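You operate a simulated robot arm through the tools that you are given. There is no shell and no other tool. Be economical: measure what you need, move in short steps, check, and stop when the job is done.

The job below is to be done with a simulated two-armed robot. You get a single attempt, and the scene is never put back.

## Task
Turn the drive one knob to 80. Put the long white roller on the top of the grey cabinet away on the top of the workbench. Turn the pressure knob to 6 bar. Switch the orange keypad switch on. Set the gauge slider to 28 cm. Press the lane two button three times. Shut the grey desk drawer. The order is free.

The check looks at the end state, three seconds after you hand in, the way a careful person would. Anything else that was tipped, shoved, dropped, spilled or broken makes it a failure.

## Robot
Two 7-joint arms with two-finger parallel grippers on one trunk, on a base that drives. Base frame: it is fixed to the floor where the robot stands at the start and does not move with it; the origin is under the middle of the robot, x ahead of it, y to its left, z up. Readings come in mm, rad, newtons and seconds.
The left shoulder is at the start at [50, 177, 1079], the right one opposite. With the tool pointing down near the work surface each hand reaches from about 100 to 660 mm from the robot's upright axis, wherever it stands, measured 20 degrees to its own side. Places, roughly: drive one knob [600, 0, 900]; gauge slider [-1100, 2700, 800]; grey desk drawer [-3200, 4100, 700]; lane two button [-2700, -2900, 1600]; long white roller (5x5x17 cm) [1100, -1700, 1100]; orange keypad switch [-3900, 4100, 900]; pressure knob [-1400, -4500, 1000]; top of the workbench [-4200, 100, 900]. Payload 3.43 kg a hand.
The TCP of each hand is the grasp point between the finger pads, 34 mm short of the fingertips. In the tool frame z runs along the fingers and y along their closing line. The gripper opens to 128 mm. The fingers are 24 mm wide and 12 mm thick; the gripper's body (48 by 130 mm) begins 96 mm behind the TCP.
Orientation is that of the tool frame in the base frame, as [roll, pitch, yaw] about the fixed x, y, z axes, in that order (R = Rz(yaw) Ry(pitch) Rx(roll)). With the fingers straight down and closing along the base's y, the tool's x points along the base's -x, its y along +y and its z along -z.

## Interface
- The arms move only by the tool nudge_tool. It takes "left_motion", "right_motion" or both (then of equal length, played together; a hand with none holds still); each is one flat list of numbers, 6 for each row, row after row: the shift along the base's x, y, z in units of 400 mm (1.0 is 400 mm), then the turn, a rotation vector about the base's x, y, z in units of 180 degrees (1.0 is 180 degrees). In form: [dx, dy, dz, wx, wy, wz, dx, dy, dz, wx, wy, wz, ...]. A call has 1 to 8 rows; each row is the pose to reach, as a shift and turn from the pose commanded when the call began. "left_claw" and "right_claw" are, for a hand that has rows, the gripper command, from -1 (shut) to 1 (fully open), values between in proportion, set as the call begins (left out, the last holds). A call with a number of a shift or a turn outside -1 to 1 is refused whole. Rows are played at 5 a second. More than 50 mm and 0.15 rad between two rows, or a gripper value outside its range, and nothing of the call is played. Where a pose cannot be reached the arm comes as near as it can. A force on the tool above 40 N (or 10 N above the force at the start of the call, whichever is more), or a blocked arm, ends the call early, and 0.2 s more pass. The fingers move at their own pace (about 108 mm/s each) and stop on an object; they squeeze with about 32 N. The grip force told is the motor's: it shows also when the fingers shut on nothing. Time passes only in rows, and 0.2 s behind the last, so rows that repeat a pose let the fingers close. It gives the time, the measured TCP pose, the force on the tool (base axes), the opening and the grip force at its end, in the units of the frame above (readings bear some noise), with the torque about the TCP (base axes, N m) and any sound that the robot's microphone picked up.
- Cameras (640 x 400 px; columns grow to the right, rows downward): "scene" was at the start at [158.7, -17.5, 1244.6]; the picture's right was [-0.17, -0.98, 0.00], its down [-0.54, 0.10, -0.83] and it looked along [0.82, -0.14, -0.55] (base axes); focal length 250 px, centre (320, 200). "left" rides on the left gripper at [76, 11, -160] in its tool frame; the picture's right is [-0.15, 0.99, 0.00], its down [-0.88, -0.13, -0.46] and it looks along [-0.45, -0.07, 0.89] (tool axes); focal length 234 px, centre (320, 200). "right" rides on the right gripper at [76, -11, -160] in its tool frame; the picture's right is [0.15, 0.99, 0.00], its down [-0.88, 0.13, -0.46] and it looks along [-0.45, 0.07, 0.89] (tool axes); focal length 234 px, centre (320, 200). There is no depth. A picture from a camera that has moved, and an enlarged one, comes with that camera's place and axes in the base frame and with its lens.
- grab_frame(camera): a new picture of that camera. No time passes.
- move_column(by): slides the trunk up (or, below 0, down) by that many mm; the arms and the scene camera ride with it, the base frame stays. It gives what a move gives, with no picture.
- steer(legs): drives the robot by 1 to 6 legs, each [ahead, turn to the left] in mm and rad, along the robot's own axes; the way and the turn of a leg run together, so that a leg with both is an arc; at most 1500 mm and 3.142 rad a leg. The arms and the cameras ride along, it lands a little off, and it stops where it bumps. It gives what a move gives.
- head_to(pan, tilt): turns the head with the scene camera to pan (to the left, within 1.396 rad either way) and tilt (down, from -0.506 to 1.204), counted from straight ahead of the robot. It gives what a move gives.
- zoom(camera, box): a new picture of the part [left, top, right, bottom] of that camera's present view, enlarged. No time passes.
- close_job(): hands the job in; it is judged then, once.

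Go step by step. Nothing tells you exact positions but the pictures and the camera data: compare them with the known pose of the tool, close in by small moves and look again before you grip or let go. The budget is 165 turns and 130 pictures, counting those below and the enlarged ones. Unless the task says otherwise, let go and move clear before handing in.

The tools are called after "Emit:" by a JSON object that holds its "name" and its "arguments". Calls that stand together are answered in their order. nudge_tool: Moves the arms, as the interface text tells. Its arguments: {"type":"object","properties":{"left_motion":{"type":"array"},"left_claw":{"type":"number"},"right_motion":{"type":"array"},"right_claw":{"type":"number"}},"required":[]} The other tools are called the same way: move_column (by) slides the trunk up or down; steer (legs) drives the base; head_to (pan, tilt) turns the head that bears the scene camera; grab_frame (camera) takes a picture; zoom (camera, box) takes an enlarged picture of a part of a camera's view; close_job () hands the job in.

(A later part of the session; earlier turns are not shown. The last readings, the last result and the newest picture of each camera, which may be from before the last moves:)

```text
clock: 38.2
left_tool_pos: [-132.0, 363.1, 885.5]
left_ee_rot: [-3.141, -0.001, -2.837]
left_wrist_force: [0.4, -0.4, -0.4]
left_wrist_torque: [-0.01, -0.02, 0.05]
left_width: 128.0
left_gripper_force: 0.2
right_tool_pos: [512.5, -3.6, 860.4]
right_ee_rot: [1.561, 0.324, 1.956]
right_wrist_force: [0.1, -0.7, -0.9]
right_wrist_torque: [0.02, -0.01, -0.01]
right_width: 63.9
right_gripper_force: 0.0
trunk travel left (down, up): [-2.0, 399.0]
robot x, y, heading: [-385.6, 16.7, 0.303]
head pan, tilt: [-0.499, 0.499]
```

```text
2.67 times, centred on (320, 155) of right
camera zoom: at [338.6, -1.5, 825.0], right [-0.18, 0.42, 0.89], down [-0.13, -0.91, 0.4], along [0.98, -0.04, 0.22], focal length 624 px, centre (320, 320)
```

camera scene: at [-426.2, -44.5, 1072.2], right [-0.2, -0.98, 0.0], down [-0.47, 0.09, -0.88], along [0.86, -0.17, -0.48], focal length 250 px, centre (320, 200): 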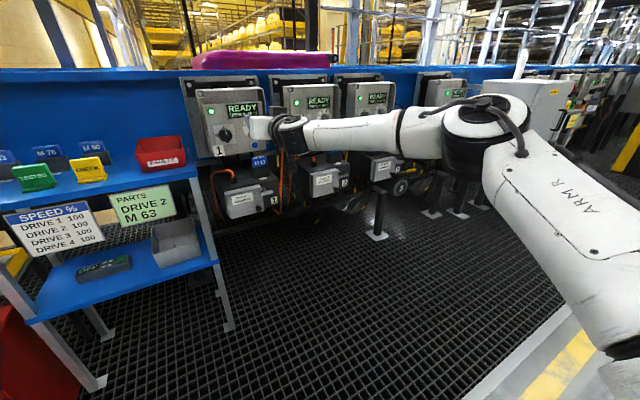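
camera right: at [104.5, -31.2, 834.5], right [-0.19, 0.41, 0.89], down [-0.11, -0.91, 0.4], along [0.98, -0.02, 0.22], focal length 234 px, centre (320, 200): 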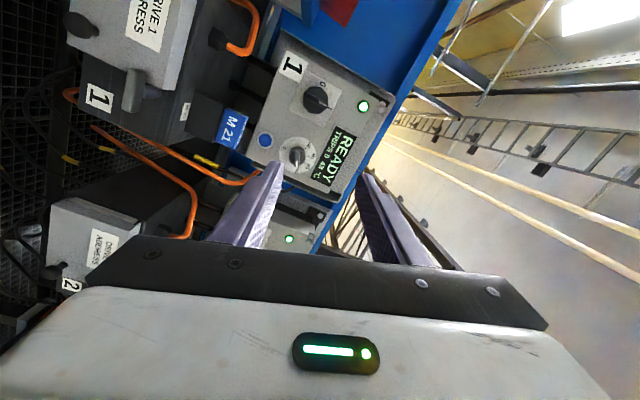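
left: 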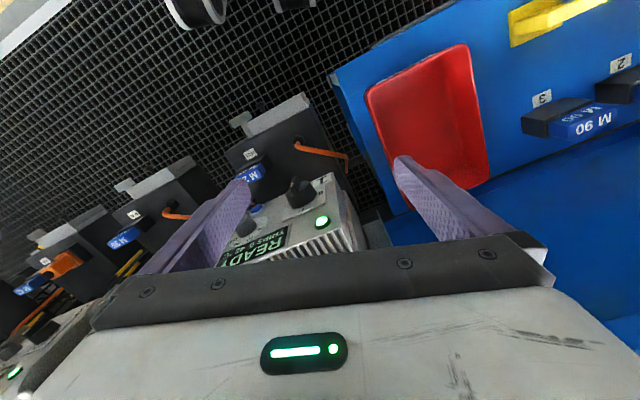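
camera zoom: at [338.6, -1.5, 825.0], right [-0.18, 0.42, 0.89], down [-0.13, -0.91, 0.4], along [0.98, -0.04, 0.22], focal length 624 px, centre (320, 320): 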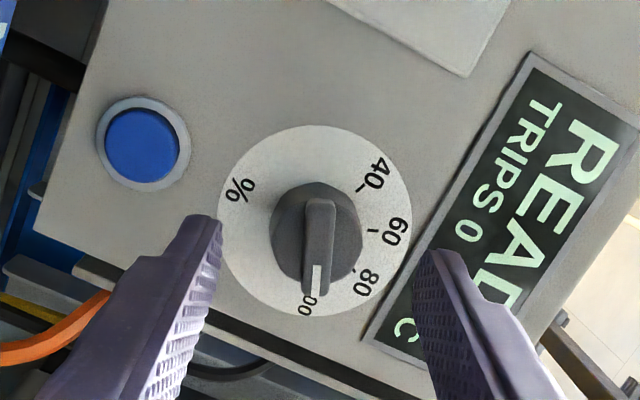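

Fingers straddle the bar nicely. Advance 14 mm and close.

Emit:
{"name": "nudge_tool", "arguments": {"right_motion": [0.0325, 0.0133, 0, 0, 0, 0]}}

Emit:
{"name": "nudge_tool", "arguments": {"right_motion": [0, 0, 0, 0, 0, 0, 0, 0, 0, 0, 0, 0, 0, 0, 0, 0, 0, 0], "right_claw": -1}}

Emit:
{"name": "zoom", "arguments": {"camera": "right", "box": [200, 80, 440, 230]}}

```text
clock: 38.6
left_tool_pos: [-132.8, 363.2, 886.6]
left_ee_rot: [3.141, -0.001, -2.837]
left_wrist_force: [-0.1, -0.8, 0.8]
left_wrist_torque: [0.03, 0.03, 0.03]
left_width: 128.2
left_gripper_force: 0.0
right_tool_pos: [525.0, 0.0, 860.2]
right_ee_rot: [1.56, 0.325, 1.953]
right_wrist_force: [-0.1, 0.1, -0.1]
right_wrist_torque: [0.02, -0.02, 0.03]
right_width: 63.7
right_gripper_force: 0.1
trunk travel left (down, up): [-2.0, 399.0]
robot x, y, heading: [-387.7, 16.4, 0.304]
head pan, tilt: [-0.499, 0.499]
```

```text
clock: 39.4
left_tool_pos: [-132.2, 363.3, 886.0]
left_ee_rot: [-3.141, -0.001, -2.839]
left_wrist_force: [-0.8, 0.2, 0.9]
left_wrist_torque: [0.01, 0.02, 0.01]
left_width: 127.9
left_gripper_force: 0.1
right_tool_pos: [524.6, 1.9, 859.1]
right_ee_rot: [1.562, 0.326, 1.953]
right_wrist_force: [-1.1, -1.3, -3.1]
right_wrist_torque: [-0.07, 0.16, -0.2]
right_width: 31.0
right_gripper_force: 45.2
trunk travel left (down, up): [-2.0, 399.0]
robot x, y, heading: [-384.5, 10.6, 0.298]
head pan, tilt: [-0.499, 0.499]
```

```text
2.67 times, centred on (320, 155) of right
camera zoom: at [351.8, 3.1, 824.0], right [-0.18, 0.42, 0.89], down [-0.13, -0.91, 0.4], along [0.98, -0.04, 0.21], focal length 624 px, centre (320, 320)
```

zoom: 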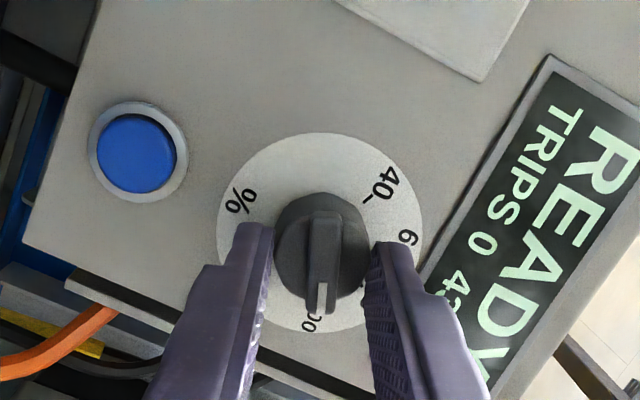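

Gripping the knob (31 mm). Turn it counter-clockwise ~46° about the tool axis.

Emit:
{"name": "nudge_tool", "arguments": {"right_motion": [0, 0, 0, -0.0395, -0.0158, 0, 0, 0, 0, -0.079, -0.0317, 0, 0, 0, 0, -0.1185, -0.0475, 0, 0, 0, 0, -0.158, -0.0633, 0, 0, 0, 0, -0.1975, -0.079, 0, 0, 0, 0, -0.237, -0.095, 0]}}

Emit:
{"name": "zoom", "arguments": {"camera": "right", "box": [200, 80, 440, 230]}}

Emit:
{"name": "zoom", "arguments": {"camera": "scene", "box": [220, 70, 320, 140]}}

```text
clock: 40.8
left_tool_pos: [-134.2, 363.3, 886.3]
left_ee_rot: [-3.14, 0.001, -2.838]
left_wrist_force: [0.5, -0.4, -0.2]
left_wrist_torque: [-0.01, 0.02, -0.02]
left_width: 128.0
left_gripper_force: 0.1
right_tool_pos: [525.5, 3.2, 861.0]
right_ee_rot: [1.564, 1.128, 1.957]
right_wrist_force: [-6.0, -1.8, -0.1]
right_wrist_torque: [-0.28, 1.05, -0.15]
right_width: 31.4
right_gripper_force: 45.0
trunk travel left (down, up): [-2.0, 399.0]
robot x, y, heading: [-387.3, 16.0, 0.305]
head pan, tilt: [-0.499, 0.499]
```

```text
2.67 times, centred on (320, 155) of right
camera zoom: at [368.9, -39.4, 788.3], right [-0.37, 0.88, 0.29], down [-0.32, -0.42, 0.85], along [0.87, 0.22, 0.44], focal length 624 px, centre (320, 320)
```

zoom: 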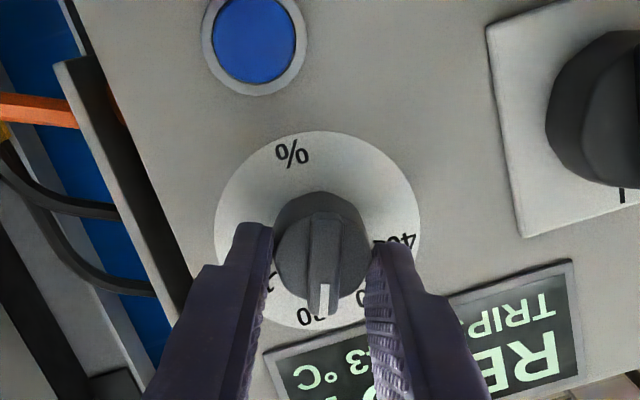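

```text
5.71 times, centred on (270, 105) of scene
camera zoom: at [-228.5, 17.1, 1004.3], right [-0.2, -0.98, 0.0], down [-0.47, 0.09, -0.88], along [0.86, -0.17, -0.48], focal length 1427 px, centre (606, 743)
```

zoom: 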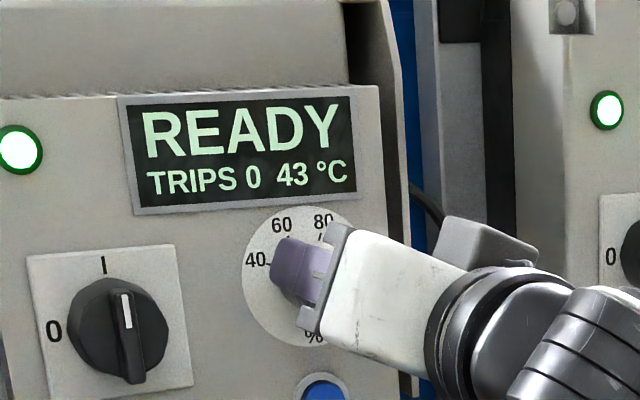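

Knob followed. Release and back off 60 mm to read the dial.

Emit:
{"name": "nudge_tool", "arguments": {"right_motion": [0, 0, 0, 0, 0, 0, 0, 0, 0, 0, 0, 0, -0.07, -0.028, 0, 0, 0, 0, -0.14, -0.056, 0, 0, 0, 0], "right_claw": 0}}

Emit:
{"name": "zoom", "arguments": {"camera": "right", "box": [240, 80, 400, 180]}}

Emit:
{"name": "zoom", "arguments": {"camera": "scene", "box": [255, 95, 295, 135]}}

```text
clock: 41.8
left_tool_pos: [-132.7, 364.4, 886.9]
left_ee_rot: [3.141, -0.002, -2.838]
left_wrist_force: [0.3, -0.1, -0.9]
left_wrist_torque: [-0.02, -0.02, 0.0]
left_width: 128.0
left_gripper_force: 0.0
right_tool_pos: [467.5, -21.4, 860.3]
right_ee_rot: [1.562, 1.128, 1.955]
right_wrist_force: [-0.2, 0.1, -0.5]
right_wrist_torque: [-0.05, -0.01, 0.01]
right_width: 64.0
right_gripper_force: 0.0
trunk travel left (down, up): [-2.0, 399.0]
robot x, y, heading: [-387.0, 20.6, 0.3]
head pan, tilt: [-0.499, 0.499]
```

```text
4.00 times, centred on (320, 130) of right
camera zoom: at [312.5, -62.0, 787.8], right [-0.37, 0.88, 0.29], down [-0.32, -0.42, 0.85], along [0.87, 0.22, 0.44], focal length 937 px, centre (320, 480)
```

zoom: 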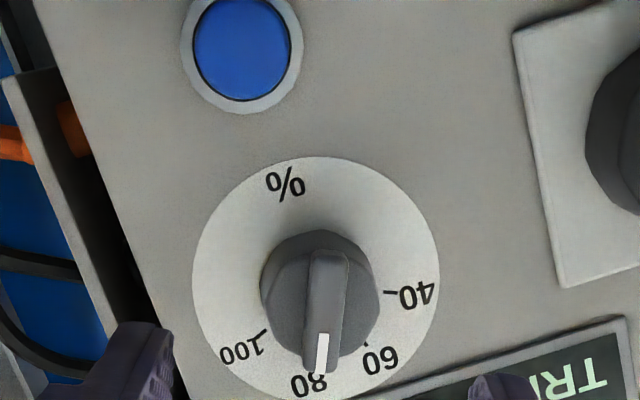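

```text
10.00 times, centred on (275, 115) of scene
camera zoom: at [-228.3, 17.3, 1004.2], right [-0.2, -0.98, 0.0], down [-0.47, 0.09, -0.88], along [0.86, -0.17, -0.48], focal length 2498 px, centre (770, 1050)
```

zoom: 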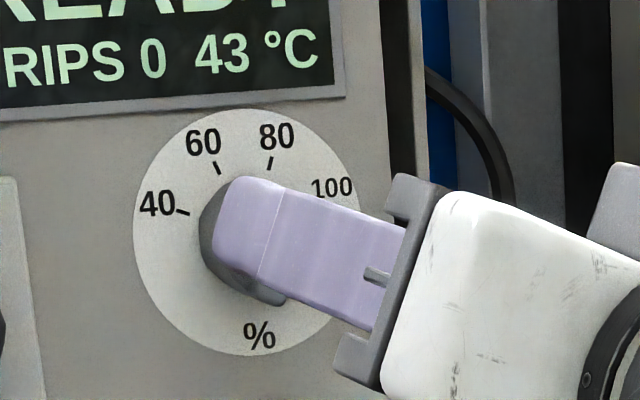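

The pointer looks on 80. I'll back off and confirm from the scene camera.

Emit:
{"name": "steer", "arguments": {"legs": [[-150, 0]]}}

Emit:
{"name": "nudge_tool", "arguments": {"right_motion": [0.01, -0.11, -0.02, 0, 0, 0, 0.02, -0.22, -0.04, 0, 0, 0, 0.02, -0.33, -0.04, 0, 0, 0]}}

Emit:
{"name": "head_to", "arguments": {"pan": -0.3, "tilt": 0.2}}

Emit:
{"name": "zoom", "arguments": {"camera": "scene", "box": [285, 180, 385, 240]}}

```text
clock: 43.1
left_tool_pos: [-274.3, 319.2, 887.3]
left_ee_rot: [3.141, 0.0, -2.838]
left_wrist_force: [-0.1, -0.2, -0.8]
left_wrist_torque: [0.0, 0.0, 0.02]
left_width: 128.2
left_gripper_force: 0.1
right_tool_pos: [327.2, -64.1, 859.4]
right_ee_rot: [1.563, 1.127, 1.958]
right_wrist_force: [0.7, 1.0, 0.1]
right_wrist_torque: [0.0, -0.01, 0.04]
right_width: 64.1
right_gripper_force: 0.1
trunk travel left (down, up): [-2.0, 399.0]
robot x, y, heading: [-526.3, -27.5, 0.296]
head pan, tilt: [-0.499, 0.499]
```

```text
clock: 43.9
left_tool_pos: [-274.9, 319.8, 887.2]
left_ee_rot: [-3.141, -0.001, -2.838]
left_wrist_force: [0.3, 0.3, 0.4]
left_wrist_torque: [-0.02, -0.03, 0.02]
left_width: 128.0
left_gripper_force: 0.0
right_tool_pos: [334.7, -198.7, 844.8]
right_ee_rot: [1.563, 1.13, 1.957]
right_wrist_force: [0.0, -0.4, -0.3]
right_wrist_torque: [0.01, -0.02, -0.03]
right_width: 63.8
right_gripper_force: 0.0
trunk travel left (down, up): [-2.0, 399.0]
robot x, y, heading: [-527.1, -25.3, 0.302]
head pan, tilt: [-0.499, 0.499]
```

```text
clock: 44.7
left_tool_pos: [-274.4, 319.1, 885.9]
left_ee_rot: [-3.141, 0.0, -2.837]
left_wrist_force: [0.8, -0.3, -0.3]
left_wrist_torque: [0.02, 0.0, 0.01]
left_width: 128.1
left_gripper_force: 0.0
right_tool_pos: [335.7, -197.2, 844.2]
right_ee_rot: [1.564, 1.126, 1.96]
right_wrist_force: [0.4, 0.8, 0.0]
right_wrist_torque: [0.0, 0.02, 0.02]
right_width: 63.8
right_gripper_force: 0.1
trunk travel left (down, up): [-2.0, 399.0]
robot x, y, heading: [-527.7, -30.1, 0.302]
head pan, tilt: [-0.3, 0.201]
```

```text
6.40 times, centred on (335, 210) of scene
camera zoom: at [-366.3, -9.1, 1031.8], right [0.0, -1.0, 0.0], down [-0.2, 0.0, -0.98], along [0.98, 0.0, -0.2], focal length 1599 px, centre (224, 136)
```

zoom: 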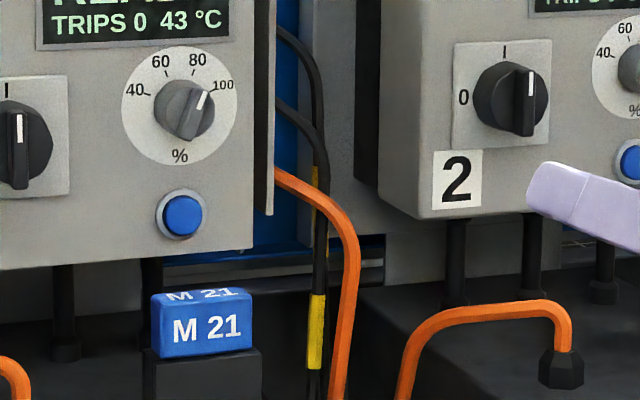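

Emit:
{"name": "zoom", "arguments": {"camera": "scene", "box": [300, 184, 324, 208]}}

```text
16.00 times, centred on (312, 196) of scene
camera zoom: at [-366.3, -9.1, 1031.8], right [0.0, -1.0, 0.0], down [-0.2, 0.0, -0.98], along [0.98, 0.0, -0.2], focal length 3996 px, centre (448, 264)
```

zoom: 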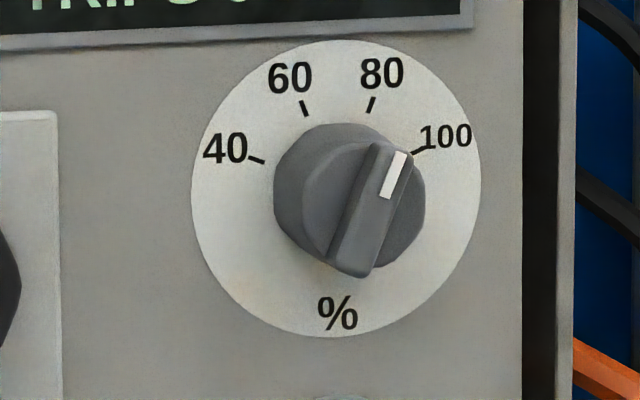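

Drive 1 reads 80. Now the roller: I'll raise the column, turn right and look for the grey cabinet.

Emit:
{"name": "steer", "arguments": {"legs": [[-150, 0], [0, -1.1]]}}

Emit:
{"name": "move_column", "arguments": {"by": 330}}

Emit:
{"name": "head_to", "arguments": {"pan": 0.2, "tilt": 0.3}}

Emit:
{"name": "grab_frame", "arguments": {"camera": "scene"}}

```text
clock: 48.9
left_tool_pos: [-245.1, -142.1, 886.0]
left_ee_rot: [3.141, 0.001, 2.342]
left_wrist_force: [-0.3, -0.7, -0.1]
left_wrist_torque: [0.02, 0.02, -0.02]
left_width: 128.0
left_gripper_force: 0.0
right_tool_pos: [-431.8, -918.4, 844.8]
right_ee_rot: [1.565, 1.125, 0.855]
right_wrist_force: [0.8, 0.5, 0.0]
right_wrist_torque: [0.0, 0.03, 0.03]
right_width: 63.9
right_gripper_force: 0.0
trunk travel left (down, up): [-2.0, 399.0]
robot x, y, heading: [-666.7, -74.2, -0.796]
head pan, tilt: [-0.3, 0.201]
```

```text
clock: 52.1
left_tool_pos: [-245.2, -141.0, 1216.4]
left_ee_rot: [3.141, 0.0, 2.343]
left_wrist_force: [0.2, 1.0, 1.1]
left_wrist_torque: [0.0, -0.01, -0.02]
left_width: 127.8
left_gripper_force: 0.1
right_tool_pos: [-431.0, -918.0, 1175.0]
right_ee_rot: [1.563, 1.125, 0.856]
right_wrist_force: [-0.4, 0.6, -0.2]
right_wrist_torque: [0.06, 0.0, 0.03]
right_width: 64.0
right_gripper_force: 0.0
trunk travel left (down, up): [-332.0, 69.0]
robot x, y, heading: [-668.8, -70.8, -0.796]
head pan, tilt: [-0.3, 0.201]
```

```text
clock: 53.0
left_tool_pos: [-246.4, -141.0, 1215.6]
left_ee_rot: [-3.141, 0.0, 2.343]
left_wrist_force: [-0.1, -0.2, 0.3]
left_wrist_torque: [-0.04, -0.02, 0.03]
left_width: 127.7
left_gripper_force: 0.1
right_tool_pos: [-431.6, -918.3, 1174.7]
right_ee_rot: [1.564, 1.125, 0.855]
right_wrist_force: [0.2, -0.8, 0.2]
right_wrist_torque: [0.04, -0.04, -0.02]
right_width: 64.0
right_gripper_force: 0.2
trunk travel left (down, up): [-332.0, 69.0]
robot x, y, heading: [-669.3, -72.0, -0.797]
head pan, tilt: [0.201, 0.3]
```

```text
92 pictures are left
camera scene: at [-543.0, -177.5, 1352.6], right [-0.57, -0.82, 0.0], down [-0.24, 0.17, -0.96], along [0.79, -0.54, -0.3], focal length 250 px, centre (320, 200)
```

scene: 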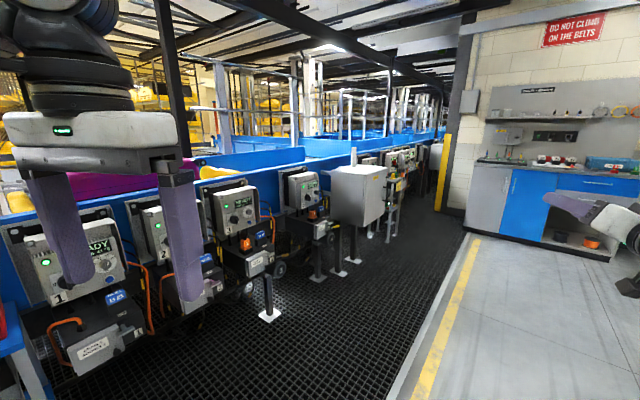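

Emit:
{"name": "nudge_tool", "arguments": {"right_motion": [-0.018, 0.1, 0.0125, 0.0341, 0.0333, 0, -0.037, 0.2, 0.025, 0.0682, 0.0666, 0, -0.056, 0.3, 0.0375, 0.1022, 0.1, 0, -0.075, 0.4, 0.05, 0.136, 0.1333, 0, -0.093, 0.5, 0.0625, 0.1704, 0.1666, 0, -0.112, 0.6, 0.075, 0.2044, 0.2, 0, -0.131, 0.7, 0.0875, 0.2385, 0.2332, 0, -0.15, 0.8, 0.1, 0.2726, 0.2665, 0]}}

Emit:
{"name": "zoom", "arguments": {"camera": "scene", "box": [310, 130, 410, 200]}}

```text
clock: 54.9
left_tool_pos: [-245.1, -140.3, 1217.0]
left_ee_rot: [-3.141, 0.001, 2.343]
left_wrist_force: [-0.7, -0.6, 0.2]
left_wrist_torque: [-0.02, 0.0, 0.02]
left_width: 127.9
left_gripper_force: 0.1
right_tool_pos: [-491.9, -596.9, 1214.5]
right_ee_rot: [2.899, 0.3, 1.879]
right_wrist_force: [0.3, 0.6, 0.4]
right_wrist_torque: [0.01, 0.0, 0.03]
right_width: 64.1
right_gripper_force: 0.0
trunk travel left (down, up): [-332.0, 69.0]
robot x, y, heading: [-669.9, -72.8, -0.799]
head pan, tilt: [0.201, 0.3]
```

```text
5.71 times, centred on (360, 165) of scene
camera zoom: at [-542.5, -176.9, 1352.6], right [-0.56, -0.83, 0.0], down [-0.24, 0.17, -0.96], along [0.79, -0.54, -0.3], focal length 1427 px, centre (91, 400)
```

zoom: 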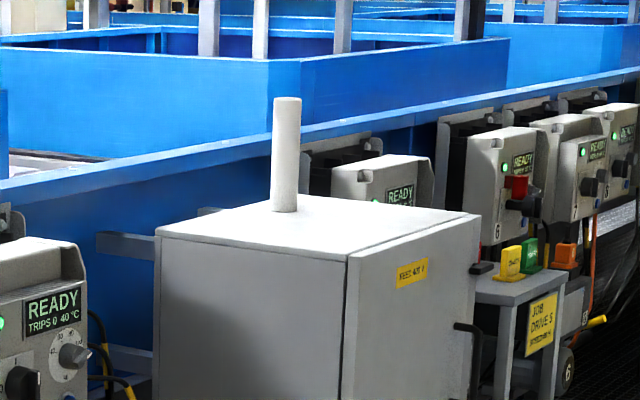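

The roller stands upright near the back corner of the cabinet, at about [1098, -1659], from z 977 to 1147. I'll drive to a spot in front of the cabinet, facing it.

Emit:
{"name": "steer", "arguments": {"legs": [[0, -0.316], [1000, 0], [914, 0], [0, 1.44]]}}

Emit:
{"name": "head_to", "arguments": {"pan": -0.1, "tilt": 0.4}}

Emit:
{"name": "grab_frame", "arguments": {"camera": "scene"}}

```text
clock: 69.0
left_tool_pos: [408.5, -1430.1, 1214.5]
left_ee_rot: [3.141, 0.0, -2.8]
left_wrist_force: [0.3, -0.2, -0.3]
left_wrist_torque: [-0.02, 0.02, 0.0]
left_width: 127.7
left_gripper_force: 0.0
right_tool_pos: [722.7, -1844.1, 1214.2]
right_ee_rot: [2.898, 0.302, 3.021]
right_wrist_force: [0.0, -0.8, 0.1]
right_wrist_torque: [0.01, 0.02, 0.02]
right_width: 63.8
right_gripper_force: 0.0
trunk travel left (down, up): [-332.0, 69.0]
robot x, y, heading: [167.6, -1788.6, 0.34]
head pan, tilt: [0.201, 0.3]
```

```text
clock: 69.8
left_tool_pos: [408.7, -1430.4, 1215.7]
left_ee_rot: [3.141, -0.003, -2.798]
left_wrist_force: [-0.5, -0.5, 0.3]
left_wrist_torque: [-0.02, -0.02, -0.01]
left_width: 128.0
left_gripper_force: 0.1
right_tool_pos: [721.4, -1844.5, 1214.8]
right_ee_rot: [2.897, 0.303, 3.019]
right_wrist_force: [0.5, -0.1, 1.0]
right_wrist_torque: [0.01, 0.01, 0.0]
right_width: 63.9
right_gripper_force: 0.0
trunk travel left (down, up): [-332.0, 69.0]
robot x, y, heading: [168.3, -1789.3, 0.342]
head pan, tilt: [-0.099, 0.4]
```

```text
90 pictures are left
camera scene: at [326.8, -1743.6, 1343.4], right [0.24, -0.97, 0.0], down [-0.38, -0.09, -0.92], along [0.89, 0.22, -0.39], focal length 250 px, centre (320, 200)
```

scene: 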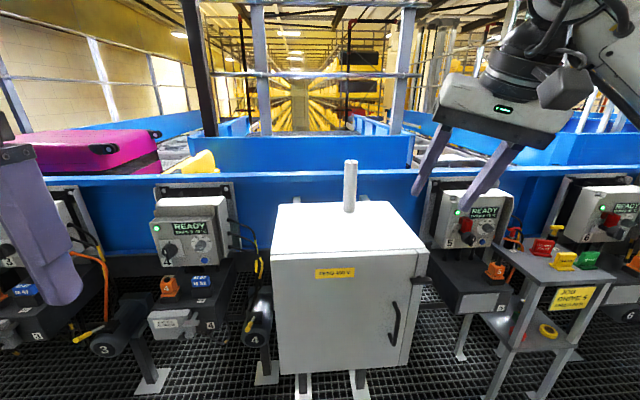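

Roller confirmed at about [1096, -1656]. I'll set the right hand tilted 30° forward with its fingers closing sideways, and drive 300 mm closer.

Emit:
{"name": "nudge_tool", "arguments": {"right_motion": [0, 0, 0.02, -0.0159, -0.0194, 0.0288, 0, 0, 0.04, -0.0318, -0.0388, 0.0575, 0, 0, 0.06, -0.0478, -0.0583, 0.0863, 0, 0, 0.08, -0.0637, -0.0777, 0.115], "right_claw": 0.4}}

Emit:
{"name": "steer", "arguments": {"legs": [[290, 0]]}}

Emit:
{"name": "grab_frame", "arguments": {"camera": "right"}}

Emit:
{"name": "grab_frame", "arguments": {"camera": "scene"}}

```text
clock: 70.8
left_tool_pos: [408.9, -1429.7, 1216.2]
left_ee_rot: [3.141, 0.001, -2.799]
left_wrist_force: [0.3, 0.2, 0.3]
left_wrist_torque: [-0.02, 0.03, -0.01]
left_width: 127.7
left_gripper_force: 0.0
right_tool_pos: [722.2, -1842.9, 1246.7]
right_ee_rot: [-3.138, 0.522, -2.796]
right_wrist_force: [0.2, -0.6, 0.1]
right_wrist_torque: [0.01, -0.02, 0.0]
right_width: 89.6
right_gripper_force: 0.0
trunk travel left (down, up): [-332.0, 69.0]
robot x, y, heading: [169.9, -1788.4, 0.34]
head pan, tilt: [-0.099, 0.4]
```

```text
clock: 72.8
left_tool_pos: [683.3, -1334.3, 1216.0]
left_ee_rot: [-3.141, -0.003, -2.801]
left_wrist_force: [-0.2, 1.4, -0.7]
left_wrist_torque: [0.02, 0.0, -0.01]
left_width: 127.9
left_gripper_force: 0.0
right_tool_pos: [994.7, -1748.4, 1245.6]
right_ee_rot: [-3.141, 0.522, -2.8]
right_wrist_force: [-0.3, 0.2, -0.7]
right_wrist_torque: [0.01, 0.01, -0.02]
right_width: 89.6
right_gripper_force: 0.0
trunk travel left (down, up): [-332.0, 69.0]
robot x, y, heading: [444.1, -1690.9, 0.338]
head pan, tilt: [-0.099, 0.4]
```

```text
89 pictures are left
camera right: at [861.4, -1808.4, 1348.2], right [-0.45, 0.89, -0.07], down [0.46, 0.3, 0.83], along [0.76, 0.34, -0.55], focal length 234 px, centre (320, 200)
```

right: 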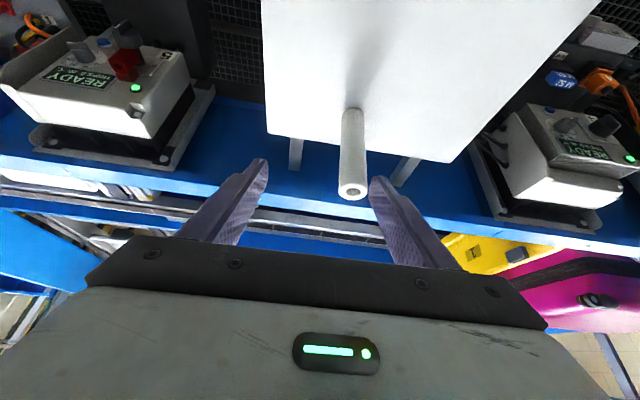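

```text
88 pictures are left
camera scene: at [600.0, -1647.4, 1343.3], right [0.24, -0.97, 0.0], down [-0.38, -0.09, -0.92], along [0.89, 0.22, -0.39], focal length 250 px, centre (320, 200)
```

scene: 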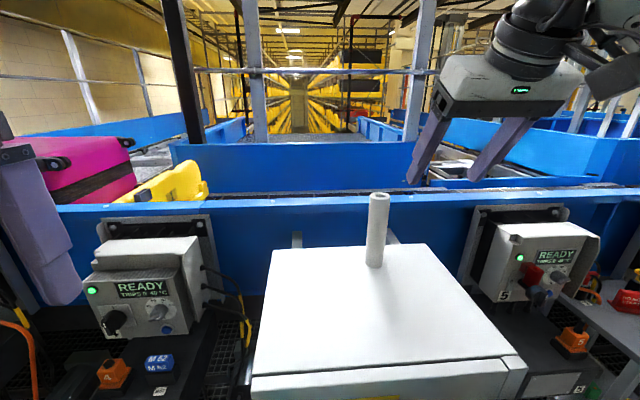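

Roller axis at about [1098, -1652], top at 1141. I'll move above it with the fingers open and check.

Emit:
{"name": "nudge_tool", "arguments": {"right_motion": [0.08, 0.076, -0.02, 0, 0, 0, 0.16, 0.152, -0.05, 0, 0, 0, 0.254, 0.24, -0.1, 0, 0, 0]}}

Emit:
{"name": "grab_frame", "arguments": {"camera": "right"}}

Emit:
{"name": "zoom", "arguments": {"camera": "scene", "box": [280, 100, 480, 280]}}

```text
refused: row 3 steps farther than a row can; nothing moved
```

```text
87 pictures are left
camera right: at [861.4, -1808.4, 1348.2], right [-0.45, 0.89, -0.07], down [0.46, 0.3, 0.83], along [0.76, 0.34, -0.55], focal length 234 px, centre (320, 200)
```

right: 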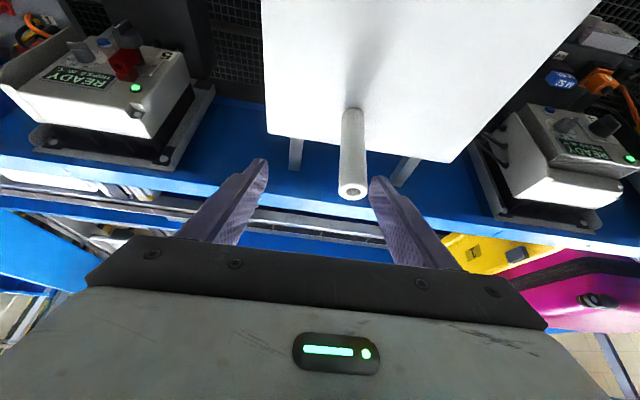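

```text
2.22 times, centred on (380, 190) of scene
camera zoom: at [600.0, -1647.4, 1343.3], right [0.24, -0.97, 0.0], down [-0.38, -0.09, -0.92], along [0.89, 0.22, -0.39], focal length 555 px, centre (187, 222)
```

zoom: 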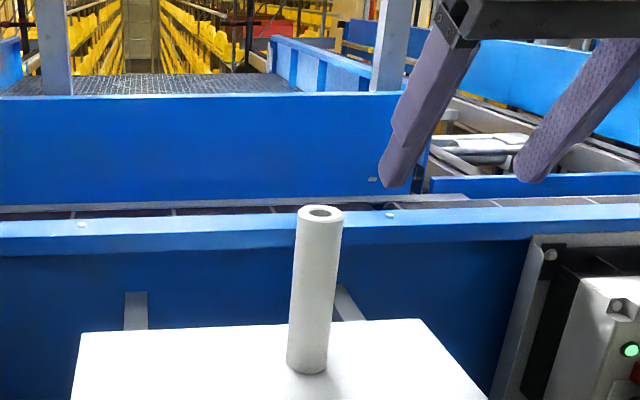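

Emit:
{"name": "nudge_tool", "arguments": {"right_motion": [0.064, 0.06, -0.025, 0, 0, 0, 0.128, 0.12, -0.05, 0, 0, 0, 0.192, 0.18, -0.075, 0, 0, 0, 0.254, 0.24, -0.1, 0, 0, 0]}}

Emit:
{"name": "grab_frame", "arguments": {"camera": "right"}}

Emit:
{"name": "zoom", "arguments": {"camera": "scene", "box": [280, 100, 480, 280]}}

```text
clock: 73.8
left_tool_pos: [681.6, -1333.2, 1215.4]
left_ee_rot: [3.141, -0.002, -2.802]
left_wrist_force: [-0.3, 0.4, 0.1]
left_wrist_torque: [0.0, 0.0, 0.02]
left_width: 128.2
left_gripper_force: 0.0
right_tool_pos: [1095.7, -1651.8, 1205.8]
right_ee_rot: [-3.14, 0.522, -2.801]
right_wrist_force: [-0.5, -0.1, 0.2]
right_wrist_torque: [-0.05, -0.01, -0.01]
right_width: 89.5
right_gripper_force: 0.0
trunk travel left (down, up): [-332.0, 69.0]
robot x, y, heading: [443.0, -1690.0, 0.341]
head pan, tilt: [-0.099, 0.4]
```

```text
85 pictures are left
camera right: at [962.3, -1711.6, 1308.8], right [-0.45, 0.89, -0.07], down [0.46, 0.3, 0.83], along [0.77, 0.34, -0.55], focal length 234 px, centre (320, 200)
```

right: 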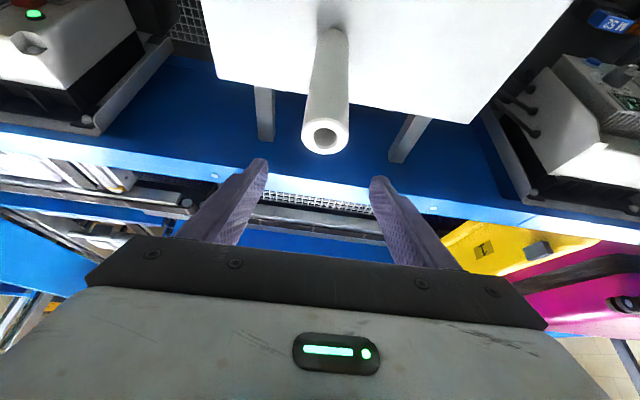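

```text
2.22 times, centred on (380, 190) of scene
camera zoom: at [599.6, -1647.0, 1343.3], right [0.24, -0.97, 0.0], down [-0.38, -0.09, -0.92], along [0.89, 0.22, -0.39], focal length 555 px, centre (187, 222)
```

zoom: 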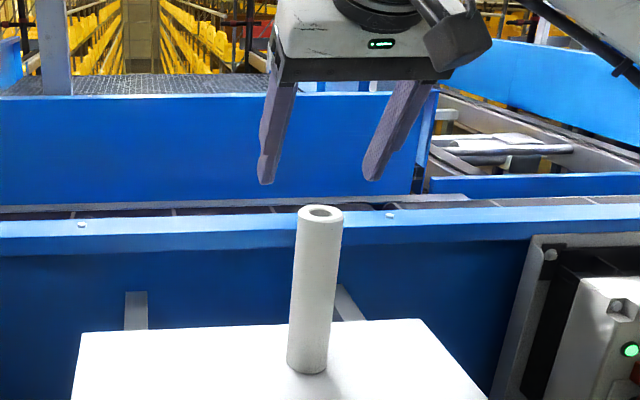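

Aligned. Descend 100 mm and close.

Emit:
{"name": "nudge_tool", "arguments": {"right_motion": [0.008, 0.003, -0.085, 0, 0, 0, 0.008, 0.003, -0.17, 0, 0, 0, 0.008, 0.003, -0.25, 0, 0, 0]}}

Emit:
{"name": "nudge_tool", "arguments": {"right_motion": [0, 0, 0, 0, 0, 0, 0, 0, 0, 0, 0, 0, 0, 0, 0, 0, 0, 0], "right_claw": -1}}

Emit:
{"name": "zoom", "arguments": {"camera": "scene", "box": [280, 100, 480, 280]}}

```text
clock: 74.6
left_tool_pos: [681.7, -1334.8, 1216.1]
left_ee_rot: [3.142, -0.003, -2.8]
left_wrist_force: [0.2, 0.2, -1.4]
left_wrist_torque: [0.01, 0.03, 0.0]
left_width: 127.8
left_gripper_force: 0.1
right_tool_pos: [1099.8, -1651.4, 1106.0]
right_ee_rot: [3.141, 0.522, -2.801]
right_wrist_force: [-0.4, 0.2, 0.1]
right_wrist_torque: [0.0, -0.02, -0.02]
right_width: 89.4
right_gripper_force: 0.0
trunk travel left (down, up): [-332.0, 69.0]
robot x, y, heading: [444.1, -1690.5, 0.335]
head pan, tilt: [-0.099, 0.4]
```

```text
clock: 75.4
left_tool_pos: [682.3, -1333.5, 1216.3]
left_ee_rot: [-3.141, 0.0, -2.801]
left_wrist_force: [-0.4, 0.0, 0.9]
left_wrist_torque: [0.02, 0.0, 0.02]
left_width: 128.2
left_gripper_force: 0.1
right_tool_pos: [1099.5, -1652.4, 1106.3]
right_ee_rot: [-3.14, 0.521, -2.801]
right_wrist_force: [-1.2, 0.0, -0.2]
right_wrist_torque: [0.17, 0.05, 0.04]
right_width: 41.6
right_gripper_force: 31.5
trunk travel left (down, up): [-332.0, 69.0]
robot x, y, heading: [440.7, -1692.2, 0.34]
head pan, tilt: [-0.099, 0.4]
```

```text
2.22 times, centred on (380, 190) of scene
camera zoom: at [599.4, -1647.6, 1343.3], right [0.24, -0.97, 0.0], down [-0.38, -0.09, -0.92], along [0.89, 0.22, -0.39], focal length 555 px, centre (187, 222)
```

zoom: 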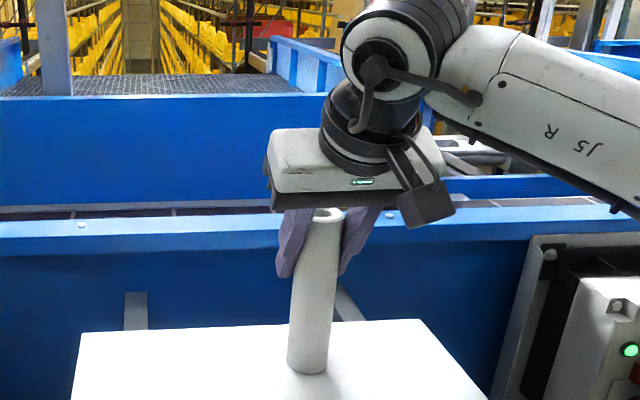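

Gripped. Lift, back away, then turn toward the workbench and look.

Emit:
{"name": "nudge_tool", "arguments": {"right_motion": [0, 0, 0.1, 0, 0, 0, 0, 0, 0.2, 0, 0, 0, 0, 0, 0.28, 0, 0, 0]}}

Emit:
{"name": "steer", "arguments": {"legs": [[-500, 0], [0, 2.25]]}}

Emit:
{"name": "head_to", "arguments": {"pan": 0.0, "tilt": 0.25}}

Emit:
{"name": "grab_frame", "arguments": {"camera": "scene"}}

```text
clock: 76.2
left_tool_pos: [680.9, -1334.6, 1214.5]
left_ee_rot: [3.141, 0.0, -2.801]
left_wrist_force: [0.6, -0.5, -0.1]
left_wrist_torque: [-0.01, -0.03, -0.01]
left_width: 127.7
left_gripper_force: 0.1
right_tool_pos: [1099.6, -1651.1, 1218.6]
right_ee_rot: [-3.14, 0.521, -2.8]
right_wrist_force: [0.0, -0.1, -4.2]
right_wrist_torque: [0.07, -0.02, 0.02]
right_width: 41.8
right_gripper_force: 31.6
trunk travel left (down, up): [-332.0, 69.0]
robot x, y, heading: [442.1, -1688.2, 0.337]
head pan, tilt: [-0.099, 0.4]
```

```text
clock: 84.5
left_tool_pos: [-458.1, -1880.6, 1216.1]
left_ee_rot: [3.141, 0.002, -0.578]
left_wrist_force: [0.5, -0.4, 0.1]
left_wrist_torque: [0.01, 0.03, -0.01]
left_width: 127.9
left_gripper_force: 0.1
right_tool_pos: [-459.8, -1355.2, 1219.4]
right_ee_rot: [-3.141, 0.522, -0.578]
right_wrist_force: [0.1, 0.3, -3.2]
right_wrist_torque: [-0.01, 0.0, 0.03]
right_width: 41.9
right_gripper_force: 31.9
trunk travel left (down, up): [-332.0, 69.0]
robot x, y, heading: [-30.7, -1854.4, 2.565]
head pan, tilt: [-0.099, 0.4]
```

```text
clock: 85.2
left_tool_pos: [-458.2, -1880.2, 1216.5]
left_ee_rot: [-3.141, -0.002, -0.578]
left_wrist_force: [0.2, -0.5, -0.3]
left_wrist_torque: [0.05, -0.02, 0.01]
left_width: 127.6
left_gripper_force: 0.0
right_tool_pos: [-460.4, -1355.4, 1218.6]
right_ee_rot: [-3.141, 0.522, -0.578]
right_wrist_force: [-0.4, -0.3, -3.6]
right_wrist_torque: [0.01, 0.03, 0.01]
right_width: 41.8
right_gripper_force: 31.5
trunk travel left (down, up): [-332.0, 69.0]
robot x, y, heading: [-25.7, -1856.5, 2.563]
head pan, tilt: [0.0, 0.25]
```

```text
82 pictures are left
camera scene: at [-164.8, -1767.3, 1357.2], right [0.55, 0.84, 0.0], down [0.21, -0.14, -0.97], along [-0.81, 0.53, -0.25], focal length 250 px, centre (320, 200)
```

scene: 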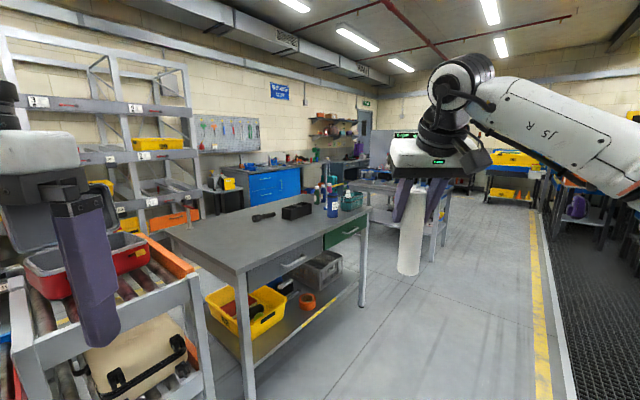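

A table stands between me and the workbench at the far wall. I'll go around it by the aisle and look again.

Emit:
{"name": "steer", "arguments": {"legs": [[0, -0.677], [1000, 0], [531, 0], [0, 1.2], [800, 0]]}}

Emit:
{"name": "grab_frame", "arguments": {"camera": "scene"}}

```text
clock: 101.7
left_tool_pos: [-1572.6, -593.9, 1216.7]
left_ee_rot: [-3.138, -0.001, -0.049]
left_wrist_force: [-0.6, -0.8, 0.0]
left_wrist_torque: [0.05, 0.02, 0.02]
left_width: 128.0
left_gripper_force: 0.1
right_tool_pos: [-1839.5, -141.0, 1218.4]
right_ee_rot: [-3.139, 0.518, -0.051]
right_wrist_force: [0.2, -1.0, -3.2]
right_wrist_torque: [0.0, 0.02, -0.02]
right_width: 41.3
right_gripper_force: 32.1
trunk travel left (down, up): [-332.0, 69.0]
robot x, y, heading: [-1215.7, -332.5, 3.089]
head pan, tilt: [0.0, 0.25]
stopped in leg 5: the robot was blocked; the commanded pose is now the measured one
```

```text
81 pictures are left
camera scene: at [-1376.6, -328.1, 1357.3], right [0.05, 1.0, 0.0], down [0.25, -0.01, -0.97], along [-0.97, 0.05, -0.25], focal length 250 px, centre (320, 200)
```

scene: 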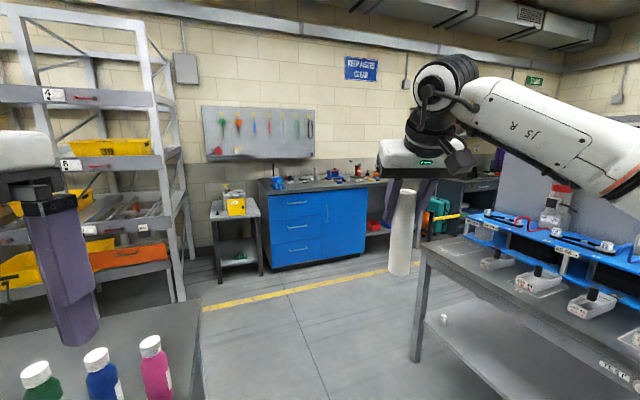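

I touched the corner of the near table with the base. I'll back off and thread the gap between the two tables.

Emit:
{"name": "steer", "arguments": {"legs": [[-300, 0], [0, -0.559], [712, 0], [0, 0.821], [818, 0], [0, -0.358]]}}

Emit:
{"name": "grab_frame", "arguments": {"camera": "scene"}}

```text
clock: 116.0
left_tool_pos: [-2677.2, -376.5, 1216.5]
left_ee_rot: [3.141, 0.0, -0.12]
left_wrist_force: [-0.7, 0.4, -0.6]
left_wrist_torque: [-0.03, 0.03, 0.0]
left_width: 128.1
left_gripper_force: 0.0
right_tool_pos: [-2910.1, 93.5, 1217.6]
right_ee_rot: [-3.141, 0.521, -0.125]
right_wrist_force: [-0.2, 0.3, -3.7]
right_wrist_torque: [-0.01, 0.01, 0.0]
right_width: 41.5
right_gripper_force: 31.7
trunk travel left (down, up): [-332.0, 69.0]
robot x, y, heading: [-2301.7, -142.6, 3.023]
head pan, tilt: [0.0, 0.25]
```

```text
80 pictures are left
camera scene: at [-2461.9, -124.9, 1357.3], right [0.12, 0.99, 0.0], down [0.25, -0.03, -0.97], along [-0.96, 0.11, -0.25], focal length 250 px, centre (320, 200)
```

scene: 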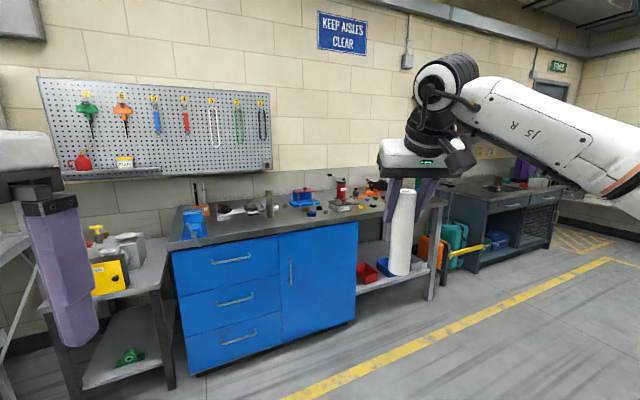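

Emit:
{"name": "zoom", "arguments": {"camera": "scene", "box": [160, 160, 460, 280]}}

```text
2.13 times, centred on (310, 220) of scene
camera zoom: at [-2461.9, -124.9, 1357.3], right [0.12, 0.99, 0.0], down [0.25, -0.03, -0.97], along [-0.96, 0.11, -0.25], focal length 533 px, centre (341, 157)
```

zoom: 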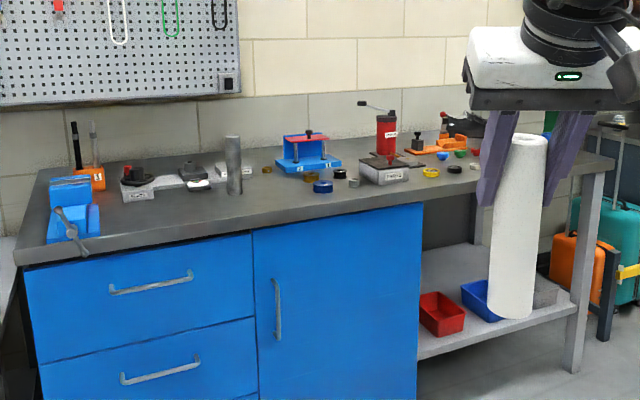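

There's free space at the front strip of the workbench top, between the blue vise and the steel cylinder. I'll approach it squarely, stopping short to measure.

Emit:
{"name": "steer", "arguments": {"legs": [[0, 0.375], [800, 0]]}}

Emit:
{"name": "head_to", "arguments": {"pan": 0.0, "tilt": 0.5}}

Emit:
{"name": "grab_frame", "arguments": {"camera": "scene"}}

Emit:
{"name": "grab_frame", "arguments": {"camera": "right"}}

```text
clock: 121.4
left_tool_pos: [-3330.5, -705.6, 1216.4]
left_ee_rot: [-3.142, 0.0, 0.261]
left_wrist_force: [0.0, -0.2, 0.1]
left_wrist_torque: [-0.02, -0.02, -0.01]
left_width: 128.0
left_gripper_force: 0.2
right_tool_pos: [-3722.8, -355.8, 1217.9]
right_ee_rot: [-3.141, 0.52, 0.26]
right_wrist_force: [0.5, 0.7, -3.0]
right_wrist_torque: [0.01, 0.0, 0.01]
right_width: 41.6
right_gripper_force: 31.6
trunk travel left (down, up): [-332.0, 69.0]
robot x, y, heading: [-3071.8, -347.1, -2.877]
head pan, tilt: [0.0, 0.25]
```

```text
clock: 122.2
left_tool_pos: [-3331.0, -706.3, 1215.9]
left_ee_rot: [3.141, 0.0, 0.262]
left_wrist_force: [0.4, -0.1, -0.2]
left_wrist_torque: [-0.01, -0.04, 0.04]
left_width: 128.2
left_gripper_force: 0.0
right_tool_pos: [-3722.3, -356.2, 1218.0]
right_ee_rot: [3.14, 0.52, 0.261]
right_wrist_force: [0.1, 0.3, -3.2]
right_wrist_torque: [-0.01, 0.01, -0.04]
right_width: 41.5
right_gripper_force: 31.6
trunk travel left (down, up): [-332.0, 69.0]
robot x, y, heading: [-3067.5, -343.5, -2.876]
head pan, tilt: [0.0, 0.499]
```

```text
78 pictures are left
camera scene: at [-3223.6, -392.0, 1334.2], right [-0.26, 0.97, 0.0], down [0.46, 0.12, -0.88], along [-0.85, -0.23, -0.48], focal length 250 px, centre (320, 200)
```

scene: 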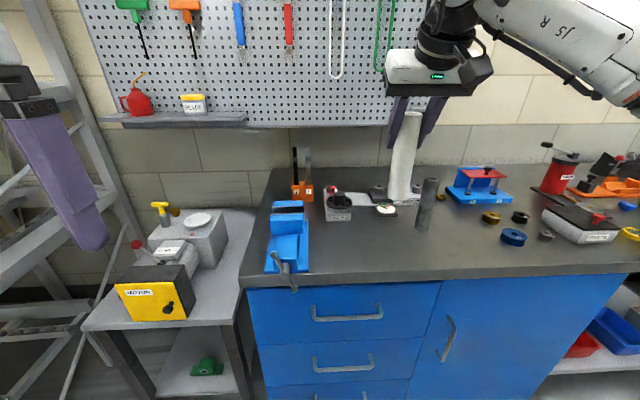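

```text
77 pictures are left
camera right: at [-3585.6, -309.0, 1320.1], right [0.38, -0.92, -0.07], down [-0.49, -0.26, 0.83], along [-0.79, -0.28, -0.55], focal length 234 px, centre (320, 200)
```

right: 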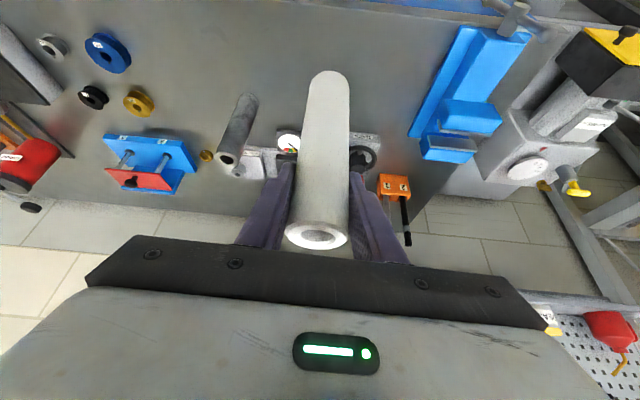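

Bench top is at about z 868 and the free spot at about [-3838, -400]. I'll drive 125 mm in, lower the column 120 mm, then lower the roller.

Emit:
{"name": "steer", "arguments": {"legs": [[122, 0]]}}

Emit:
{"name": "move_column", "arguments": {"by": -120}}

Emit:
{"name": "grab_frame", "arguments": {"camera": "scene"}}

```text
clock: 123.4
left_tool_pos: [-3449.7, -738.0, 1215.9]
left_ee_rot: [3.141, 0.0, 0.261]
left_wrist_force: [0.1, -0.5, 0.6]
left_wrist_torque: [0.02, -0.06, -0.01]
left_width: 128.2
left_gripper_force: 0.1
right_tool_pos: [-3840.1, -387.7, 1217.9]
right_ee_rot: [-3.14, 0.522, 0.261]
right_wrist_force: [0.6, -0.6, -3.3]
right_wrist_torque: [0.01, -0.02, -0.02]
right_width: 41.6
right_gripper_force: 32.3
trunk travel left (down, up): [-332.0, 69.0]
robot x, y, heading: [-3187.3, -380.2, -2.875]
head pan, tilt: [0.0, 0.499]
```

```text
clock: 124.9
left_tool_pos: [-3447.4, -739.2, 1096.5]
left_ee_rot: [3.141, 0.001, 0.262]
left_wrist_force: [-0.1, 0.2, -0.3]
left_wrist_torque: [0.0, 0.05, -0.01]
left_width: 127.8
left_gripper_force: 0.1
right_tool_pos: [-3839.0, -388.6, 1098.0]
right_ee_rot: [3.141, 0.519, 0.26]
right_wrist_force: [-0.2, 0.8, -2.8]
right_wrist_torque: [-0.01, 0.01, -0.05]
right_width: 41.3
right_gripper_force: 32.1
trunk travel left (down, up): [-212.0, 189.0]
robot x, y, heading: [-3189.2, -381.5, -2.876]
head pan, tilt: [0.0, 0.499]
```

```text
76 pictures are left
camera scene: at [-3341.1, -423.8, 1214.2], right [-0.26, 0.97, 0.0], down [0.46, 0.13, -0.88], along [-0.85, -0.23, -0.48], focal length 250 px, centre (320, 200)
```

scene: 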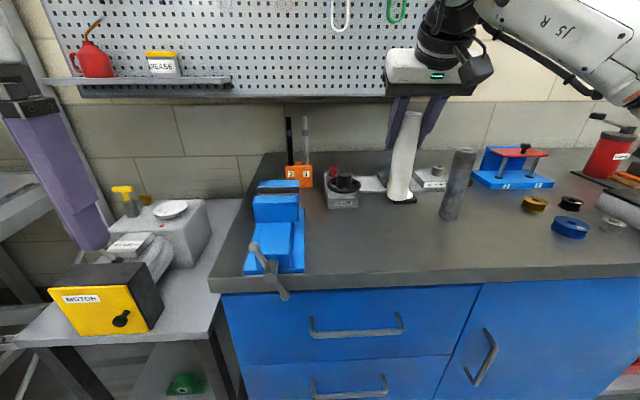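

Emit:
{"name": "nudge_tool", "arguments": {"right_motion": [0, -0.01, -0.1, 0, 0, 0, 0, -0.02, -0.2, 0, 0, 0]}}

Emit:
{"name": "zoom", "arguments": {"camera": "scene", "box": [300, 80, 500, 280]}}

Emit:
{"name": "nudge_tool", "arguments": {"right_motion": [0, 0, -0.01, 0, 0, 0, 0, 0, -0.02, 0, 0, 0, 0, 0, -0.03, 0, 0, 0, 0, 0, -0.04, 0, 0, 0, 0, 0, -0.05, 0, 0, 0, 0, 0, -0.06, 0, 0, 0]}}

```text
clock: 125.5
left_tool_pos: [-3448.1, -737.1, 1096.5]
left_ee_rot: [-3.139, 0.0, 0.262]
left_wrist_force: [-0.1, 0.5, 0.0]
left_wrist_torque: [-0.02, -0.04, -0.02]
left_width: 128.2
left_gripper_force: 0.1
right_tool_pos: [-3841.8, -394.4, 1017.1]
right_ee_rot: [-3.141, 0.521, 0.259]
right_wrist_force: [0.1, 1.1, -2.9]
right_wrist_torque: [0.01, 0.01, 0.01]
right_width: 41.3
right_gripper_force: 32.0
trunk travel left (down, up): [-212.0, 189.0]
robot x, y, heading: [-3185.0, -378.8, -2.877]
head pan, tilt: [0.0, 0.499]
```

```text
2.00 times, centred on (400, 180) of scene
camera zoom: at [-3341.6, -423.9, 1214.1], right [-0.26, 0.97, 0.0], down [0.46, 0.13, -0.88], along [-0.85, -0.23, -0.48], focal length 500 px, centre (160, 240)
```

zoom: 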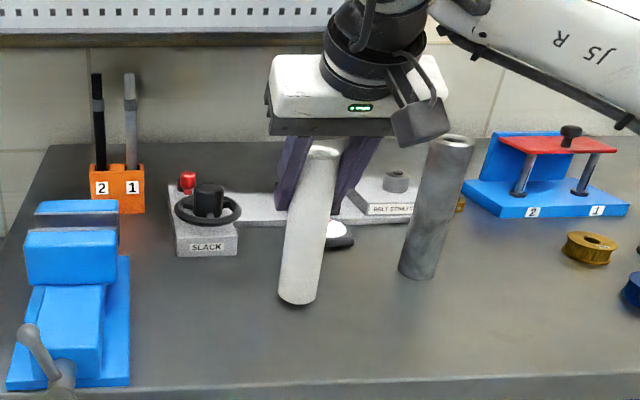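

```text
clock: 126.9
left_tool_pos: [-3446.0, -737.3, 1095.9]
left_ee_rot: [-3.141, 0.004, 0.261]
left_wrist_force: [-0.9, -0.3, 0.0]
left_wrist_torque: [-0.01, -0.03, -0.01]
left_width: 127.9
left_gripper_force: 0.0
right_tool_pos: [-3839.1, -395.8, 1001.0]
right_ee_rot: [3.139, 0.535, 0.259]
right_wrist_force: [-2.0, 3.4, 31.3]
right_wrist_torque: [0.48, 0.11, 0.19]
right_width: 41.5
right_gripper_force: 32.2
trunk travel left (down, up): [-212.0, 189.0]
robot x, y, heading: [-3187.3, -380.1, -2.879]
head pan, tilt: [0.0, 0.499]
```

Contact with the bench. Ease off the load, then open.

Emit:
{"name": "nudge_tool", "arguments": {"right_motion": [0, 0, 0.016, 0, 0, 0, 0, 0, 0.016, 0, 0, 0]}}

Emit:
{"name": "zoom", "arguments": {"camera": "scene", "box": [300, 80, 500, 280]}}

```text
clock: 127.5
left_tool_pos: [-3446.3, -737.3, 1096.6]
left_ee_rot: [-3.141, 0.001, 0.263]
left_wrist_force: [0.1, 0.4, 1.0]
left_wrist_torque: [0.01, 0.01, -0.01]
left_width: 128.0
left_gripper_force: 0.0
right_tool_pos: [-3838.3, -395.8, 1001.3]
right_ee_rot: [-3.142, 0.523, 0.26]
right_wrist_force: [-3.4, -0.6, 15.1]
right_wrist_torque: [-0.22, 0.78, 0.03]
right_width: 41.4
right_gripper_force: 31.8
trunk travel left (down, up): [-212.0, 189.0]
robot x, y, heading: [-3187.4, -382.2, -2.873]
head pan, tilt: [0.0, 0.499]
```

```text
2.00 times, centred on (400, 180) of scene
camera zoom: at [-3339.7, -424.0, 1214.3], right [-0.26, 0.97, 0.0], down [0.46, 0.13, -0.88], along [-0.85, -0.23, -0.48], focal length 500 px, centre (160, 240)
```

zoom: 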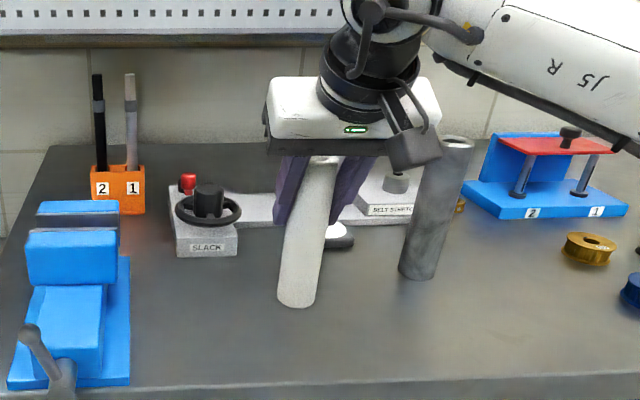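

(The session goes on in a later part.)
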